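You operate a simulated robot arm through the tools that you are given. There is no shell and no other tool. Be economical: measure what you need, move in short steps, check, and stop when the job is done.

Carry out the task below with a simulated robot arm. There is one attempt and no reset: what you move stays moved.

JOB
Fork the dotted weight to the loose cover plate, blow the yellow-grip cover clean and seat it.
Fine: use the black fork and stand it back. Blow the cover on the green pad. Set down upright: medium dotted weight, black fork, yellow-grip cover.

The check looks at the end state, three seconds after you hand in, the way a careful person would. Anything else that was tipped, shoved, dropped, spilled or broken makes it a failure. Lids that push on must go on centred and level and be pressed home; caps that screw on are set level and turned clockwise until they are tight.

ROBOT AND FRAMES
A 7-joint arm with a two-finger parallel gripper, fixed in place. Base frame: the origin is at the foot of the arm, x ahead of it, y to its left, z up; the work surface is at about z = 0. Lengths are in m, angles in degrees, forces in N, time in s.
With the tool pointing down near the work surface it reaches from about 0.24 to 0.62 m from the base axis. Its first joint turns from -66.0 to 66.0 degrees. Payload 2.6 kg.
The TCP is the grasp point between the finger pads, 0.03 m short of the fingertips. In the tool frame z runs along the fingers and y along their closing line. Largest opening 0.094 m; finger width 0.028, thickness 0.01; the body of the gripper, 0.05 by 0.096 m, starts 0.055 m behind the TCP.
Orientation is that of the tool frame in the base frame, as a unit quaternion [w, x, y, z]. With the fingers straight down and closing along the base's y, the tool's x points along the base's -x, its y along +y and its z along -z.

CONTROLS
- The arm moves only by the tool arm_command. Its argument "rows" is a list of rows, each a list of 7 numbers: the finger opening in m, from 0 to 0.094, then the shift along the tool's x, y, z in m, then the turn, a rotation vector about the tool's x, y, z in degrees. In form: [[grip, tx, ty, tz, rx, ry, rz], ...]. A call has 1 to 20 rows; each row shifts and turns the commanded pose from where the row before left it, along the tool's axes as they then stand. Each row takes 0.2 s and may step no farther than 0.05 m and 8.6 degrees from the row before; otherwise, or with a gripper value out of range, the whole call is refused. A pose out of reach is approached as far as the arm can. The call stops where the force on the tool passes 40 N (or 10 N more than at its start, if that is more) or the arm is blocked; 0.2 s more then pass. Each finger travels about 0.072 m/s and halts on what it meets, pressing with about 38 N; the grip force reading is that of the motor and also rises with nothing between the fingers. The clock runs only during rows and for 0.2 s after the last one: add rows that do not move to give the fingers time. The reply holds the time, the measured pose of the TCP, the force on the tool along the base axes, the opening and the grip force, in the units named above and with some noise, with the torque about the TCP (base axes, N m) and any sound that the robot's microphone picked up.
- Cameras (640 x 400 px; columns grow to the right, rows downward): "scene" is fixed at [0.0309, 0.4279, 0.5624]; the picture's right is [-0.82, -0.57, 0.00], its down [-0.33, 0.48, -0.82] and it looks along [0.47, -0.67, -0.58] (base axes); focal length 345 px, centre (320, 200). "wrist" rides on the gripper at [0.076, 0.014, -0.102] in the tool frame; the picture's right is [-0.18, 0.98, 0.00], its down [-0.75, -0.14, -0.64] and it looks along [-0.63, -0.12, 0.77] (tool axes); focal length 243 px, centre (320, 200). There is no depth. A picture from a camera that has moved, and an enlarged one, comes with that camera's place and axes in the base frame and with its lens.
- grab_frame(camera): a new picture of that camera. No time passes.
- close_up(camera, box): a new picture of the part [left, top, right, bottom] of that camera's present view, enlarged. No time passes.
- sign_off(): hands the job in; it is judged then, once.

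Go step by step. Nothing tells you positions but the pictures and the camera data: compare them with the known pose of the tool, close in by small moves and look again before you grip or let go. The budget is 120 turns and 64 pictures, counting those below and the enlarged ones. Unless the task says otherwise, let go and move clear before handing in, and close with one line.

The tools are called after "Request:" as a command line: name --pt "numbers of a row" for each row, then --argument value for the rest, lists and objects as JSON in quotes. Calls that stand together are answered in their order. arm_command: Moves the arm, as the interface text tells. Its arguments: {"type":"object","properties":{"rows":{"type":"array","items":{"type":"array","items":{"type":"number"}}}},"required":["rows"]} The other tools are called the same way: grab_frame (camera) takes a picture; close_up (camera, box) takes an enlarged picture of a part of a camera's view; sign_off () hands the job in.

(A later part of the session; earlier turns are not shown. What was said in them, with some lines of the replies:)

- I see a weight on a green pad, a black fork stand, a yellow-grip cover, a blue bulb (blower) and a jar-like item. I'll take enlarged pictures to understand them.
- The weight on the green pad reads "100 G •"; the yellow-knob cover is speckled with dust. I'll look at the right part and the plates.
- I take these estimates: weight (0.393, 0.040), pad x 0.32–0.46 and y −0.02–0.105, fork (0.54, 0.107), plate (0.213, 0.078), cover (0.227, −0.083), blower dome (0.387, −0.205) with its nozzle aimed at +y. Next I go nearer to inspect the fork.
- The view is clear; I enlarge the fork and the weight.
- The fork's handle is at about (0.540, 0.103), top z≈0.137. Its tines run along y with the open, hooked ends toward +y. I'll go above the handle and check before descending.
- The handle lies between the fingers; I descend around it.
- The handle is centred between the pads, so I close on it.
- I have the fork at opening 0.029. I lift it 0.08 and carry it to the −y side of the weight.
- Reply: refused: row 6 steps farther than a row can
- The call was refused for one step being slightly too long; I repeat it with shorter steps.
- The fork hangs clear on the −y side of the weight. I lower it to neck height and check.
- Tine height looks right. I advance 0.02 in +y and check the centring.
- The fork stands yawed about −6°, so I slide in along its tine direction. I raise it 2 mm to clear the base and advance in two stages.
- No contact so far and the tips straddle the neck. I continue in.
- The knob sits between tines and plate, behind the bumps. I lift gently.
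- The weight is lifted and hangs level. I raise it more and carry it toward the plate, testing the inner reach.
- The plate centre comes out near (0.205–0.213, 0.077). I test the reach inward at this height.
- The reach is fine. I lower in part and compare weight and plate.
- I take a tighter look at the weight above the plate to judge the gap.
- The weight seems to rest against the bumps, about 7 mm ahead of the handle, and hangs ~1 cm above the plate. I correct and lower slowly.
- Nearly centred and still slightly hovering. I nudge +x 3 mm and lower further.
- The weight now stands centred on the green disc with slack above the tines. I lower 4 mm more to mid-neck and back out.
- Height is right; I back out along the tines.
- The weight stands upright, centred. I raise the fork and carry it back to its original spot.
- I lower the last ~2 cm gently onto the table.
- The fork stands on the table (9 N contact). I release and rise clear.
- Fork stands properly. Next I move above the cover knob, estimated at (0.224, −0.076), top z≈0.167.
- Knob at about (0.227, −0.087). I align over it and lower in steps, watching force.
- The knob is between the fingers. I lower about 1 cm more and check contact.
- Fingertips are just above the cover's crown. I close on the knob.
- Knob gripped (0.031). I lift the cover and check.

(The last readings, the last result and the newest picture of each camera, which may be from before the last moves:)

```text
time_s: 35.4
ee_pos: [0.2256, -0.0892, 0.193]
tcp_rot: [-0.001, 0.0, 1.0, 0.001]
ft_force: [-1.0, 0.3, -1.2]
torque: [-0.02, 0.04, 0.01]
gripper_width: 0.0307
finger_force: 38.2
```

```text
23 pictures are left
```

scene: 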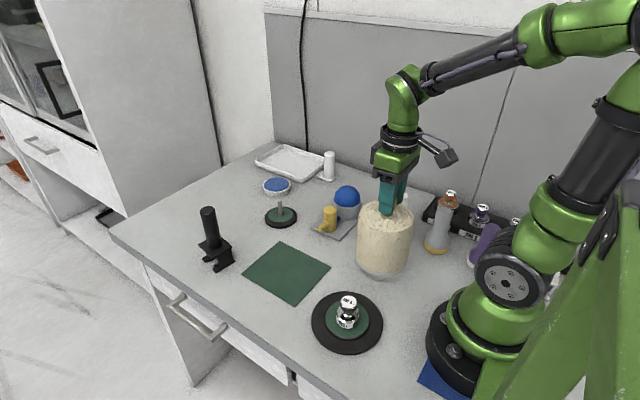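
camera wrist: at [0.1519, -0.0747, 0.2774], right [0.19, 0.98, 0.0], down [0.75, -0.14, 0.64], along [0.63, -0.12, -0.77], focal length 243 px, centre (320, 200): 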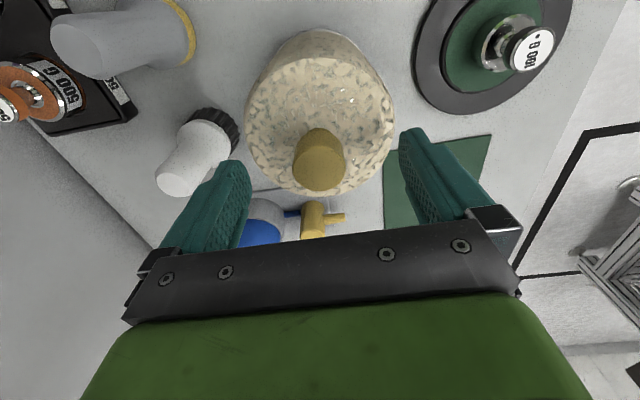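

The cover is up and light. I carry it over the green pad's centre and lower nearly to touch.

Request:
arm_command --pt "0.02 -0.0275 0.0213 0 0 0 0" --pt "0.02 -0.0275 0.0213 0 0 0 0" --pt "0.02 -0.0275 0.0213 0 0 0 0" --pt "0.02 -0.0275 0.0213 0 0 0 0" --pt "0.02 -0.0275 0.0213 0 0 0 0" --pt "0.02 -0.0275 0.0213 0 0 0 0" --pt "0.02 0 0 0.01 0 0 0" --pt "0.02 0 0 0.01 0 0 0" --pt "0.02 0 0 0.004 0 0 0" --pt "0.02 0 0 0 0 0 0"

Request:
close_up --camera "scene" --box '[220, 160, 370, 310]'

```text
time_s: 37.6
ee_pos: [0.3897, 0.0381, 0.1699]
tcp_rot: [0.0, 0.0, 1.0, 0.0]
ft_force: [0.4, 0.2, -1.7]
torque: [-0.01, 0.04, 0.0]
gripper_width: 0.0308
finger_force: 37.5
```

```text
2.67 times, centred on (295, 235) of scene
camera zoom: at [0.0309, 0.4279, 0.5624], right [-0.82, -0.57, 0.0], down [-0.33, 0.48, -0.82], along [0.47, -0.67, -0.58], focal length 919 px, centre (387, 107)
```

zoom: 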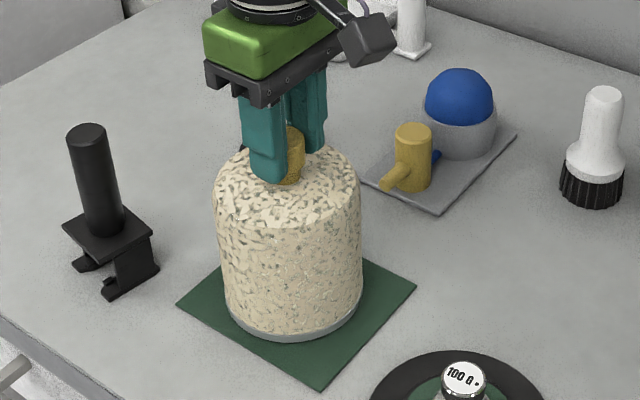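

The cover is over the pad, in line with the nozzle. I lower to contact.

Request:
arm_command --pt "0.02 0 0 0.002 0 0 0" --pt "0.02 0 0 0.002 0 0 0" --pt "0.02 0 0 0.001 0 0 0" --pt "0.02 0 0 0.001 0 0 0" --pt "0.02 0 0 0 0 0 0"

```text
time_s: 38.8
ee_pos: [0.3904, 0.0398, 0.1633]
tcp_rot: [0.002, -0.001, 1.0, 0.0]
ft_force: [-8.8, -3.1, 35.6]
torque: [-0.54, -0.08, -0.01]
gripper_width: 0.0309
finger_force: 38.0
```

It's down on the pad. I ease off, release and rise.

Request:
arm_command --pt "0.02 0 0 -0.0012 0 0 0" --pt "0.05 0 0 0 0 0 0" --pt "0.094 0 0 0 0 0 0" --pt "0.094 0 0 0 0 0 0" --pt "0.094 0 0 0 0 0 0" --pt "0.094 0 0 -0.03 0 0 0" --pt "0.094 0 0 -0.03 0 0 0"

Request:
close_up --camera "scene" --box '[230, 150, 390, 310]'

```text
time_s: 40.4
ee_pos: [0.3894, 0.0391, 0.226]
tcp_rot: [0.0, 0.0, 1.0, 0.0]
ft_force: [0.0, 0.0, 0.1]
torque: [-0.01, 0.02, 0.0]
gripper_width: 0.0937
finger_force: 0.1
```

```text
2.50 times, centred on (310, 230) of scene
camera zoom: at [0.0309, 0.4279, 0.5624], right [-0.82, -0.57, 0.0], down [-0.33, 0.48, -0.82], along [0.47, -0.67, -0.58], focal length 862 px, centre (345, 125)
```

zoom: 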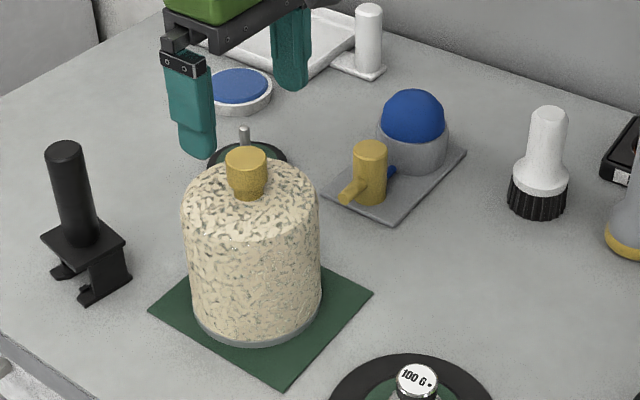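

Now I go above the blue bulb, estimated at (0.385, −0.203) with top z≈0.087, fingers closed.

Request:
arm_command --pt "0.06 0 -0.04 0 0 0 0" --pt "0.03 0 -0.045 0 0 0 0" --pt "0.0 0 -0.045 0 0 0 0" --pt "0.0 0 -0.04 0 0 0 0" --pt "0.0 0.002 -0.036 0 0 0 0" --pt "0.0 0.002 -0.036 0.0 0 0 0" --pt "0.0 0 0 0.03 0 0 0" --pt "0.0 0 0 0.03 0 0 0" --pt "0.0 0 0 0 0 0 0"

Request:
grab_frame --camera "wrist"

Request:
close_up --camera "scene" --box '[290, 130, 400, 250]'

```text
time_s: 42.4
ee_pos: [0.3864, -0.2015, 0.1633]
tcp_rot: [0.001, 0.001, 1.0, 0.0]
ft_force: [0.5, -0.1, 0.5]
torque: [-0.02, 0.0, 0.01]
gripper_width: 0.0
finger_force: 33.5
```

```text
20 pictures are left
camera wrist: at [0.3096, -0.1873, 0.2668], right [0.18, 0.98, 0.0], down [0.75, -0.14, 0.64], along [0.63, -0.12, -0.77], focal length 243 px, centre (320, 200)
```

wrist: 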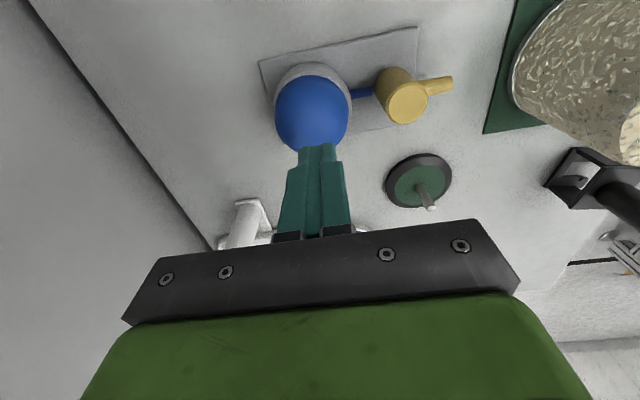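

```text
3.33 times, centred on (345, 190) of scene
camera zoom: at [0.0309, 0.4279, 0.5624], right [-0.82, -0.57, 0.0], down [-0.33, 0.48, -0.82], along [0.47, -0.67, -0.58], focal length 1149 px, centre (237, 233)
```

zoom: 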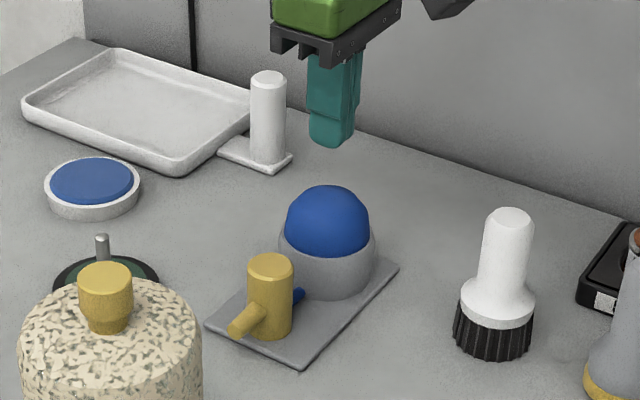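

The bulb's centre is about (0.380, −0.207). I correct and press down slowly.

Request:
arm_command --pt "0.0 0.006 -0.005 0 0 0 0" --pt "0.0 0 0 0.02 0 0 0" --pt "0.0 0 0 0.02 0 0 0" --pt "0.0 0 0 0.006 0 0 0" --pt "0.0 0 0 0.005 0 0 0" --pt "0.0 0 0 0.005 0 0 0" --pt "0.0 0 0 0.005 0 0 0" --pt "0.0 0 0 0 0 0 0"

Request:
close_up --camera "scene" --box '[230, 150, 390, 310]'

```text
time_s: 44.2
ee_pos: [0.3808, -0.2072, 0.1042]
tcp_rot: [0.0, 0.0, 1.0, 0.0]
ft_force: [0.8, -0.4, 1.8]
torque: [0.0, -0.04, -0.02]
gripper_width: 0.0
finger_force: 32.7
```

```text
2.50 times, centred on (310, 230) of scene
camera zoom: at [0.0309, 0.4279, 0.5624], right [-0.82, -0.57, 0.0], down [-0.33, 0.48, -0.82], along [0.47, -0.67, -0.58], focal length 862 px, centre (345, 125)
```

zoom: 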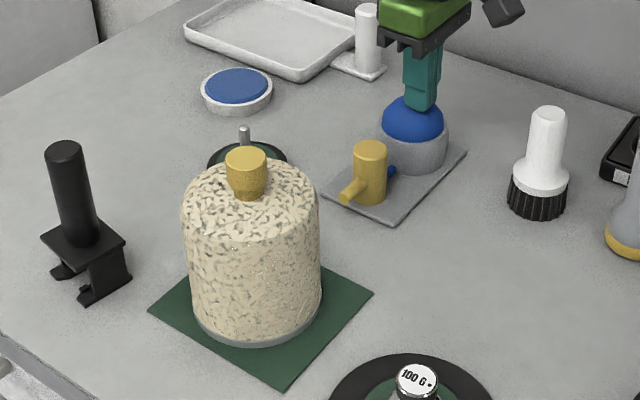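

The bulb is giving way under about 2–3 N. I press deeper and faster.

Request:
arm_command --pt "0.0 0 0 0.008 0 0 0" --pt "0.0 0 0 0.008 0 0 0" --pt "0.0 0 0 0 0 0 0"

```text
time_s: 45.0
ee_pos: [0.3803, -0.207, 0.0876]
tcp_rot: [0.0, 0.001, 1.0, 0.001]
ft_force: [-6.7, 4.6, 13.8]
torque: [0.14, 0.17, 0.09]
gripper_width: 0.0005
finger_force: 33.1
```

13.8 N now, without a sound. I let it rise and then pump quickly.

Request:
arm_command --pt "0.0 0 0 -0.015 0 0 0" --pt "0.0 0 0 -0.017 0 0 0" --pt "0.0 0 0 0 0 0 0" --pt "0.0 0 0 0 0 0 0" --pt "0.0 0 0 0.03 0 0 0" --pt "0.0 0 0 0 0 0 0" --pt "0.0 0 0 -0.03 0 0 0" --pt "0.0 0 0 0 0 0 0"

Request:
close_up --camera "scene" --box '[230, 150, 390, 310]'

```text
time_s: 46.8
ee_pos: [0.3807, -0.2076, 0.1201]
tcp_rot: [0.0, 0.001, 1.0, -0.001]
ft_force: [0.0, -0.4, 0.0]
torque: [-0.03, 0.01, 0.02]
gripper_width: 0.0
finger_force: 32.1
```

```text
2.50 times, centred on (310, 230) of scene
camera zoom: at [0.0309, 0.4279, 0.5624], right [-0.82, -0.57, 0.0], down [-0.33, 0.48, -0.82], along [0.47, -0.67, -0.58], focal length 862 px, centre (345, 125)
```

zoom: 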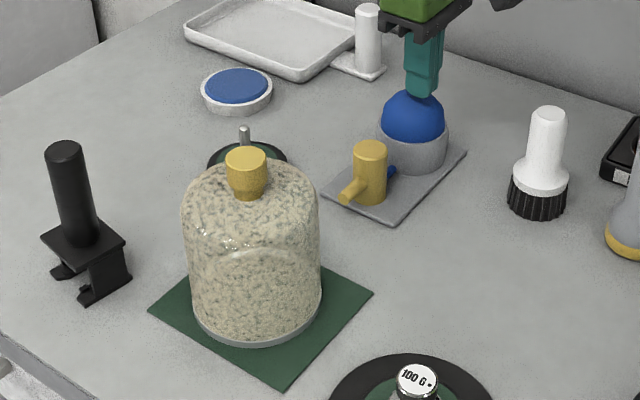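

It works: the dust has thinned. I pump several more times.

Request:
arm_command --pt "0.0 0 0 0.03 0 0 0" --pt "0.0 0 0 0 0 0 0" --pt "0.0 0 0 -0.03 0 0 0" --pt "0.0 0 0 0 0 0 0" --pt "0.0 0 0 0 0 0 0" --pt "0.0 0 0 0.03 0 0 0" --pt "0.0 0 0 0 0 0 0" --pt "0.0 0 0 -0.03 0 0 0" --pt "0.0 0 0 0 0 0 0" --pt "0.0 0 0 0 0 0 0" --pt "0.0 0 0 0.03 0 0 0" --pt "0.0 0 0 0 0 0 0" --pt "0.0 0 0 -0.03 0 0 0" --pt "0.0 0 0 0 0 0 0" --pt "0.0 0 0 0 0 0 0"

Request:
close_up --camera "scene" --box '[230, 150, 390, 310]'

```text
time_s: 50.0
ee_pos: [0.3828, -0.2052, 0.1194]
tcp_rot: [0.0, 0.001, 1.0, 0.001]
ft_force: [0.4, 0.9, -0.2]
torque: [-0.02, 0.0, 0.03]
gripper_width: 0.0
finger_force: 33.4
```

```text
2.50 times, centred on (310, 230) of scene
camera zoom: at [0.0309, 0.4279, 0.5624], right [-0.82, -0.57, 0.0], down [-0.33, 0.48, -0.82], along [0.47, -0.67, -0.58], focal length 862 px, centre (345, 125)
```

zoom: 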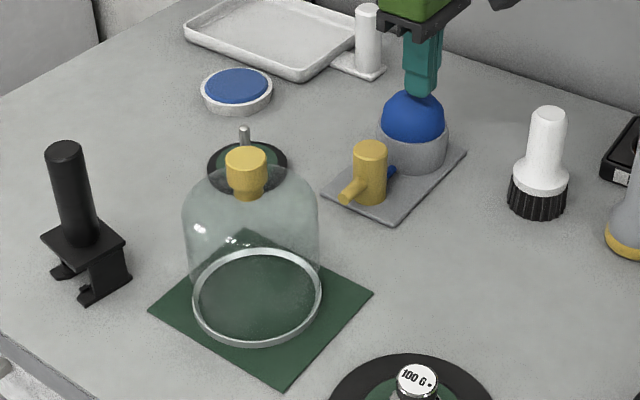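

The glass looks clean. One extra pump for safety, then I rise and return above the cover with open fingers.

Request:
arm_command --pt "0.0 0 0 0.03 0 0 0" --pt "0.0 0 0 0 0 0 0" --pt "0.0 0 0 -0.03 0 0 0" --pt "0.0 0 0 -0.04 0 0 0" --pt "0.0 0 0 -0.04 0 0 0" --pt "0.0 0 0 -0.026 0 0 0" --pt "0.02 -0.002 0.041 0 0 0 0" --pt "0.05 -0.002 0.041 0 0 0 0" --pt "0.094 -0.001 0.041 0 0 0 0" --pt "0.094 -0.001 0.041 0 0 0 0" --pt "0.094 -0.001 0.041 0 0 0 0" --pt "0.094 -0.001 0.041 0 0 0 0" --pt "0.094 0 0 0 0 0 0"

Request:
grab_frame --camera "wrist"

```text
time_s: 52.8
ee_pos: [0.3902, 0.0384, 0.2262]
tcp_rot: [0.0, -0.001, 1.0, -0.001]
ft_force: [0.2, -0.5, -0.1]
torque: [-0.04, 0.0, 0.01]
gripper_width: 0.094
finger_force: 0.0
```

```text
15 pictures are left
camera wrist: at [0.3141, 0.0519, 0.3296], right [0.18, 0.98, 0.0], down [0.75, -0.14, 0.64], along [0.63, -0.12, -0.77], focal length 243 px, centre (320, 200)
```

wrist: 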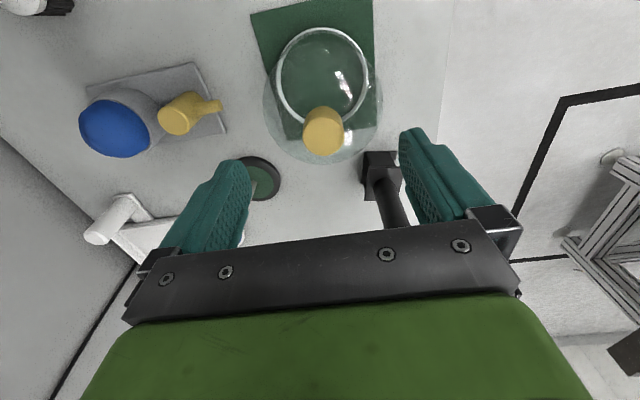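

The cover sits as left. I lower and grip the knob again.

Request:
arm_command --pt "0.094 0 0 0.02 0 0 0" --pt "0.094 0 0 0.02 0 0 0" --pt "0.094 0 0 0.015 0 0 0" --pt "0.094 0 0 0.006 0 0 0" --pt "0.094 0 0 0 0 0 0" --pt "0.02 0 0 0 0 0 0" --pt "0.02 0 0 0 0 0 0" --pt "0.02 0 0 0 0 0 0" --pt "0.02 0 0 0 0 0 0" --pt "0.02 0 0 0 0 0 0"

```text
time_s: 55.0
ee_pos: [0.3888, 0.0376, 0.1655]
tcp_rot: [0.0, 0.0, 1.0, 0.0]
ft_force: [0.1, -0.1, 0.8]
torque: [-0.01, -0.02, -0.05]
gripper_width: 0.0313
finger_force: 37.8
```

Gripped at 0.031. I lift it over weight height and carry it above the plate.

Request:
arm_command --pt "0.02 0 0 -0.01 0 0 0" --pt "0.02 0 0 -0.025 0 0 0" --pt "0.02 0 0 -0.03 0 0 0" --pt "0.02 0 0 -0.025 0 0 0" --pt "0.02 0.0254 0.0058 0 0 0 0" --pt "0.02 0.0254 0.0058 0 0 0 0" --pt "0.02 0.0254 0.0058 0 0 0 0" --pt "0.02 0.0254 0.0058 0 0 0 0" --pt "0.02 0.0254 0.0058 0 0 0 0" --pt "0.02 0.0254 0.0058 0 0 0 0" --pt "0.02 0.0254 0.0058 0 0 0 0" --pt "0.02 0 0 0 0 0 0"

Request:
close_up --camera "scene" --box '[270, 220, 430, 380]'

Request:
grab_frame --camera "wrist"

```text
time_s: 57.6
ee_pos: [0.2092, 0.0783, 0.253]
tcp_rot: [0.0, -0.001, 1.0, 0.001]
ft_force: [0.1, -0.1, -1.7]
torque: [0.01, 0.0, 0.03]
gripper_width: 0.0311
finger_force: 37.9
```

```text
2.50 times, centred on (350, 300) of scene
camera zoom: at [0.0309, 0.4279, 0.5624], right [-0.82, -0.57, 0.0], down [-0.33, 0.48, -0.82], along [0.47, -0.67, -0.58], focal length 862 px, centre (245, -50)
```

zoom: 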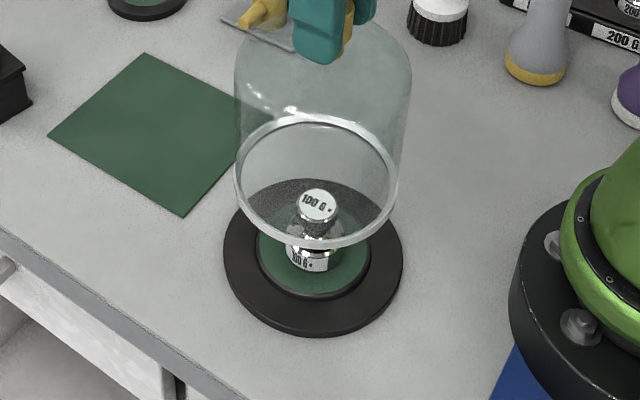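

```text
13 pictures are left
camera wrist: at [0.1325, 0.0933, 0.357], right [0.18, 0.98, 0.0], down [0.75, -0.14, 0.64], along [0.63, -0.12, -0.77], focal length 243 px, centre (320, 200)
```

wrist: 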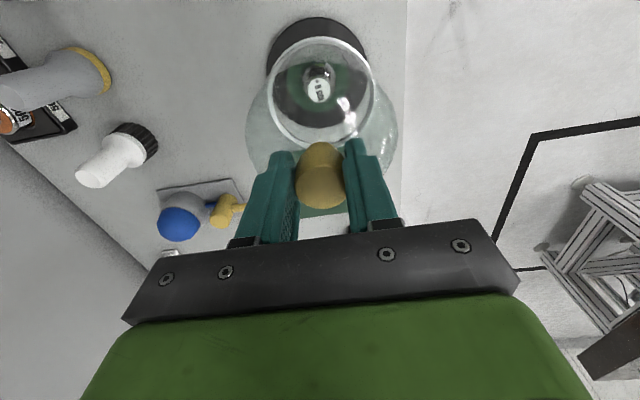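

Cover is above plate and weight, aligned within ~2 mm. I lower most of the way and check again.

Request:
arm_command --pt "0.02 0 0 0.015 0 0 0" --pt "0.02 0 0 0.015 0 0 0" --pt "0.02 0 0 0.015 0 0 0" --pt "0.02 0 0 0.015 0 0 0" --pt "0.02 0 0 0 0 0 0"

Request:
close_up --camera "scene" --box '[300, 265, 400, 365]'

```text
time_s: 58.8
ee_pos: [0.2097, 0.0782, 0.1946]
tcp_rot: [0.0, 0.0, 1.0, 0.0]
ft_force: [0.2, 0.2, -1.1]
torque: [-0.03, 0.0, 0.0]
gripper_width: 0.0309
finger_force: 37.7
```

```text
4.00 times, centred on (350, 315) of scene
camera zoom: at [0.0309, 0.4279, 0.5624], right [-0.82, -0.57, 0.0], down [-0.33, 0.48, -0.82], along [0.47, -0.67, -0.58], focal length 1379 px, centre (200, -260)
```

zoom: 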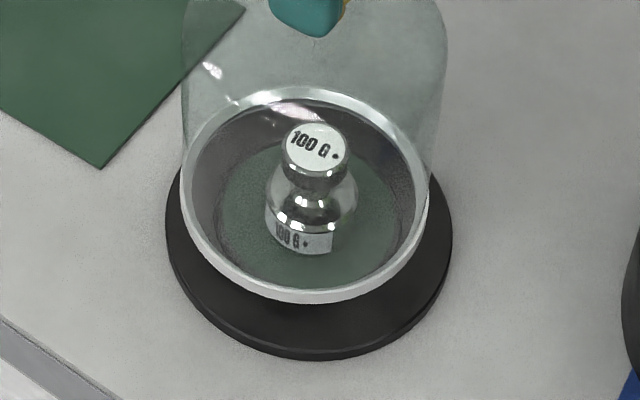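

Alignment reads ~2 mm off toward +y; I trim it and lower further.

Request:
arm_command --pt "0.02 0.001 -0.0015 0 0 0 0" --pt "0.02 0 0 0.008 0 0 0" --pt "0.02 0 0 0.006 0 0 0" --pt "0.02 0 0 0 0 0 0"

Request:
close_up --camera "scene" --box '[300, 265, 400, 365]'

```text
time_s: 59.8
ee_pos: [0.2079, 0.0786, 0.1779]
tcp_rot: [0.0, 0.0, 1.0, 0.0]
ft_force: [-0.2, 1.0, -1.6]
torque: [0.03, 0.03, 0.0]
gripper_width: 0.0308
finger_force: 38.0
```

```text
4.00 times, centred on (350, 315) of scene
camera zoom: at [0.0309, 0.4279, 0.5624], right [-0.82, -0.57, 0.0], down [-0.33, 0.48, -0.82], along [0.47, -0.67, -0.58], focal length 1379 px, centre (200, -260)
```

zoom: 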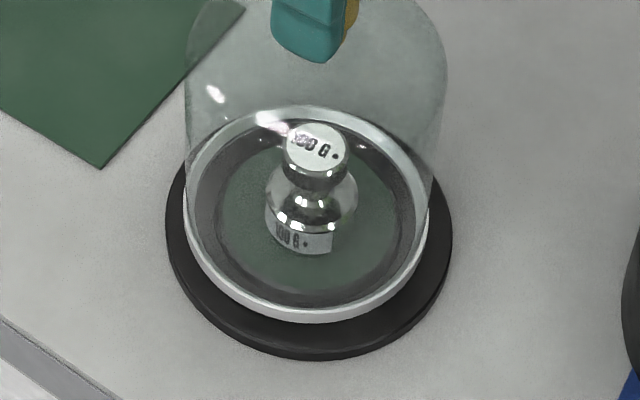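

Close to centred. I lower gently to first contact.

Request:
arm_command --pt "0.02 -0.001 -0.001 0.002 0 0 0" --pt "0.02 0 0 0.002 0 0 0" --pt "0.02 0 0 0.0015 0 0 0" --pt "0.02 0 0 0 0 0 0"

Request:
close_up --camera "scene" --box '[310, 275, 390, 365]'

```text
time_s: 60.8
ee_pos: [0.2119, 0.0768, 0.1743]
tcp_rot: [0.0, 0.0, 1.0, 0.001]
ft_force: [0.0, -0.3, -1.9]
torque: [0.01, 0.0, -0.01]
gripper_width: 0.0309
finger_force: 38.4
```

```text
4.44 times, centred on (350, 320) of scene
camera zoom: at [0.0309, 0.4279, 0.5624], right [-0.82, -0.57, 0.0], down [-0.33, 0.48, -0.82], along [0.47, -0.67, -0.58], focal length 1532 px, centre (187, -333)
```

zoom: 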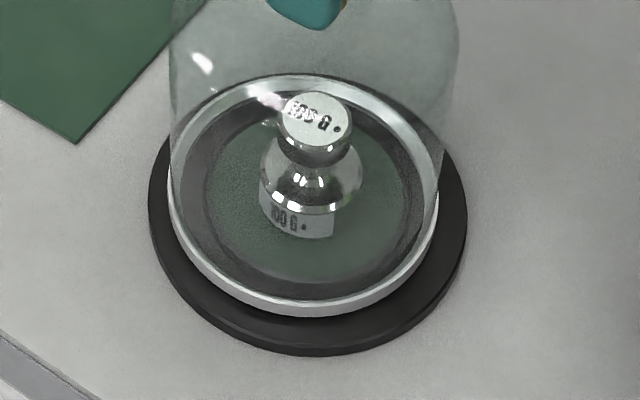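

Within 2 mm; I trim y by −2 mm and go down to contact.

Request:
arm_command --pt "0.02 0 -0.002 0 0 0 0" --pt "0.02 0 0 0.0015 0 0 0" --pt "0.02 0 0 0.0015 0 0 0" --pt "0.02 0 0 0 0 0 0"

```text
time_s: 61.8
ee_pos: [0.2108, 0.0752, 0.1715]
tcp_rot: [0.0, 0.0, 1.0, 0.0]
ft_force: [0.5, 0.2, -1.5]
torque: [0.0, 0.0, 0.0]
gripper_width: 0.0308
finger_force: 38.1
```

Request:
arm_command --pt "0.02 0 0 0.001 0 0 0" --pt "0.02 0 0 0.001 0 0 0" --pt "0.02 0 0 0 0 0 0"

Request:
close_up --camera "scene" --box '[310, 275, 390, 365]'

```text
time_s: 62.6
ee_pos: [0.2118, 0.0754, 0.1705]
tcp_rot: [0.001, 0.001, 1.0, 0.0]
ft_force: [-4.9, -1.4, 14.0]
torque: [-0.43, 0.41, -0.04]
gripper_width: 0.0309
finger_force: 38.3
```

```text
4.44 times, centred on (350, 320) of scene
camera zoom: at [0.0308, 0.4279, 0.5625], right [-0.82, -0.57, 0.0], down [-0.33, 0.48, -0.82], along [0.47, -0.67, -0.58], focal length 1532 px, centre (187, -333)
```

zoom: 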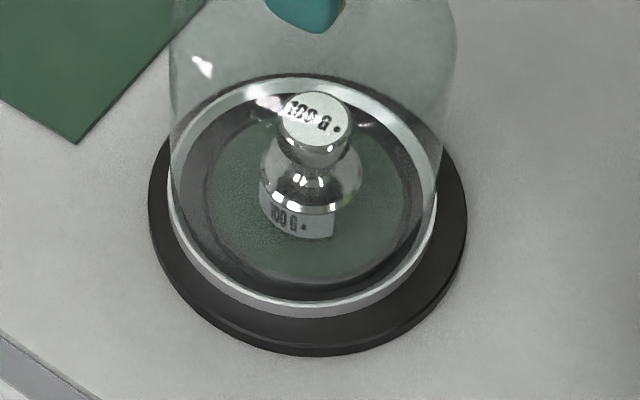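

First contact at 14 N, with torque hinting the cover sits ~2.5 mm too far in +x. I lift a little, shift and lower again.

Request:
arm_command --pt "0.02 0 0 -0.003 0 0 0" --pt "0.02 0.0025 -0.0005 0 0 0 0" --pt "0.02 0 0 0.0015 0 0 0" --pt "0.02 0 0 0.001 0 0 0" --pt "0.02 0 0 0.001 0 0 0" --pt "0.02 0 0 0 0 0 0"

Request:
close_up --camera "scene" --box '[310, 275, 390, 365]'

```text
time_s: 64.0
ee_pos: [0.2085, 0.0754, 0.1698]
tcp_rot: [0.0, 0.0, 1.0, 0.001]
ft_force: [-2.6, -0.8, 8.7]
torque: [-0.26, 0.04, -0.02]
gripper_width: 0.0311
finger_force: 38.2
```

```text
4.44 times, centred on (350, 320) of scene
camera zoom: at [0.0308, 0.4279, 0.5624], right [-0.82, -0.57, 0.0], down [-0.33, 0.48, -0.82], along [0.47, -0.67, -0.58], focal length 1532 px, centre (187, -333)
```

zoom: 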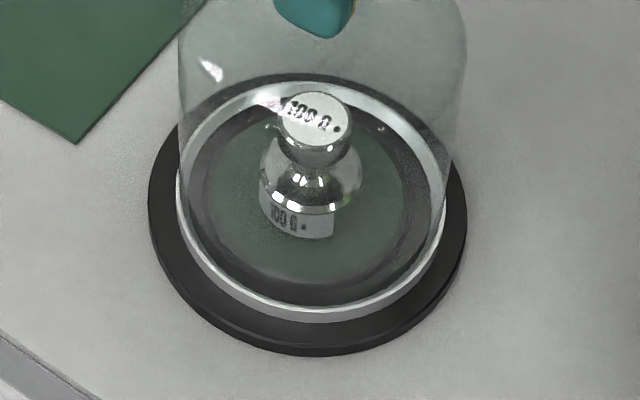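

Slightly overshot by ~1.8 mm; I trim back and press down.

Request:
arm_command --pt "0.02 0 0 -0.003 0 0 0" --pt "0.02 -0.0016 0.0006 0 0 0 0" --pt "0.02 0 0 0.0015 0 0 0" --pt "0.02 0 0 0.0015 0 0 0" --pt "0.02 0 0 0.0005 0 0 0" --pt "0.02 0 0 0 0 0 0"

Request:
close_up --camera "scene" --box '[310, 275, 390, 365]'

```text
time_s: 65.4
ee_pos: [0.2093, 0.0748, 0.1707]
tcp_rot: [0.002, 0.0, 1.0, 0.0]
ft_force: [-8.3, -5.0, 34.3]
torque: [-0.62, 0.25, -0.1]
gripper_width: 0.0308
finger_force: 37.9
```

```text
4.44 times, centred on (350, 320) of scene
camera zoom: at [0.0308, 0.4278, 0.5625], right [-0.82, -0.57, 0.0], down [-0.33, 0.48, -0.82], along [0.47, -0.67, -0.58], focal length 1532 px, centre (187, -333)
```

zoom: 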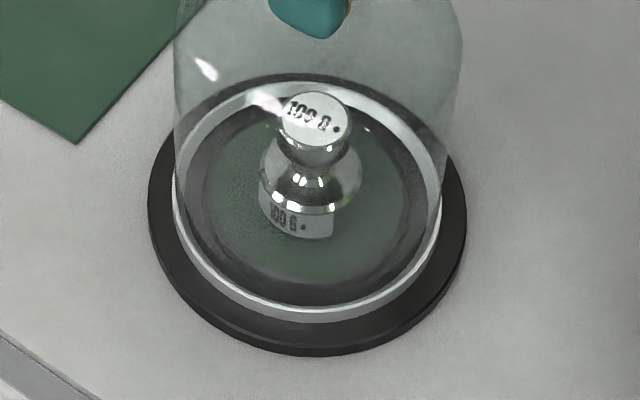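

The rim is now centred on the plate (25/24 px margins) and pressed at 34 N. I ease off, release and rise clear.

Request:
arm_command --pt "0.02 0 0 -0.0012 0 0 0" --pt "0.05 0 0 0 0 0 0" --pt "0.094 0 0 0 0 0 0" --pt "0.094 0 0 0 0 0 0" --pt "0.094 0 0 0 0 0 0" --pt "0.094 0 0 -0.03 0 0 0" --pt "0.094 0 0 -0.04 0 0 0" --pt "0.094 -0.04 0 -0.02 0 0 0" --pt "0.094 -0.04 0 0 0 0 0" --pt "0.094 -0.04 0 0 0 0 0" --pt "0.094 0 0 0 0 0 0"

Request:
grab_frame --camera "scene"

Request:
close_up --camera "scene" --box '[300, 235, 400, 365]'

```text
time_s: 67.8
ee_pos: [0.3279, 0.0753, 0.2607]
tcp_rot: [0.0, 0.0, 1.0, 0.0]
ft_force: [0.0, 0.2, 0.1]
torque: [0.03, 0.04, -0.01]
gripper_width: 0.0939
finger_force: 0.1
```

```text
6 pictures are left
```

scene: 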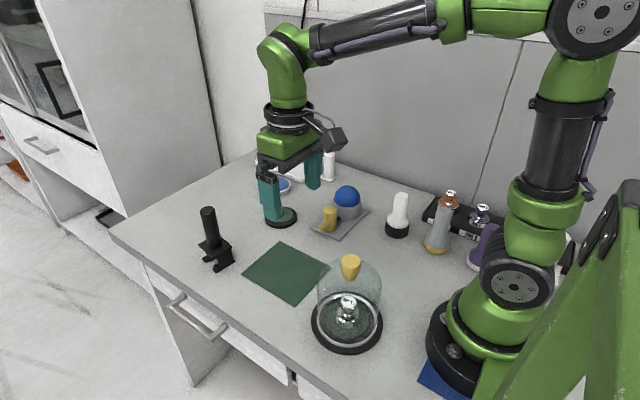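

```text
3.08 times, centred on (350, 300) of scene
camera zoom: at [0.0309, 0.4279, 0.5624], right [-0.82, -0.57, 0.0], down [-0.33, 0.48, -0.82], along [0.47, -0.67, -0.58], focal length 1061 px, centre (228, -108)
```

zoom: 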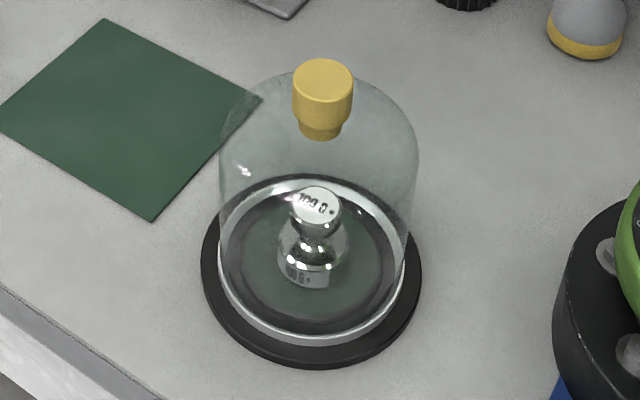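

Everything is in place: the weight is upright under the clean cover, the cover is centred and level on the plate, and the fork is standing at its original spot. I'm handing in.

Request:
sign_off

```text
The job is handed in.
```

The dotted 100 G weight is on the cover plate, moved with the black fork. The fork stands back in its place, and the yellow-grip cover is blown clean and seated centred over the weight.
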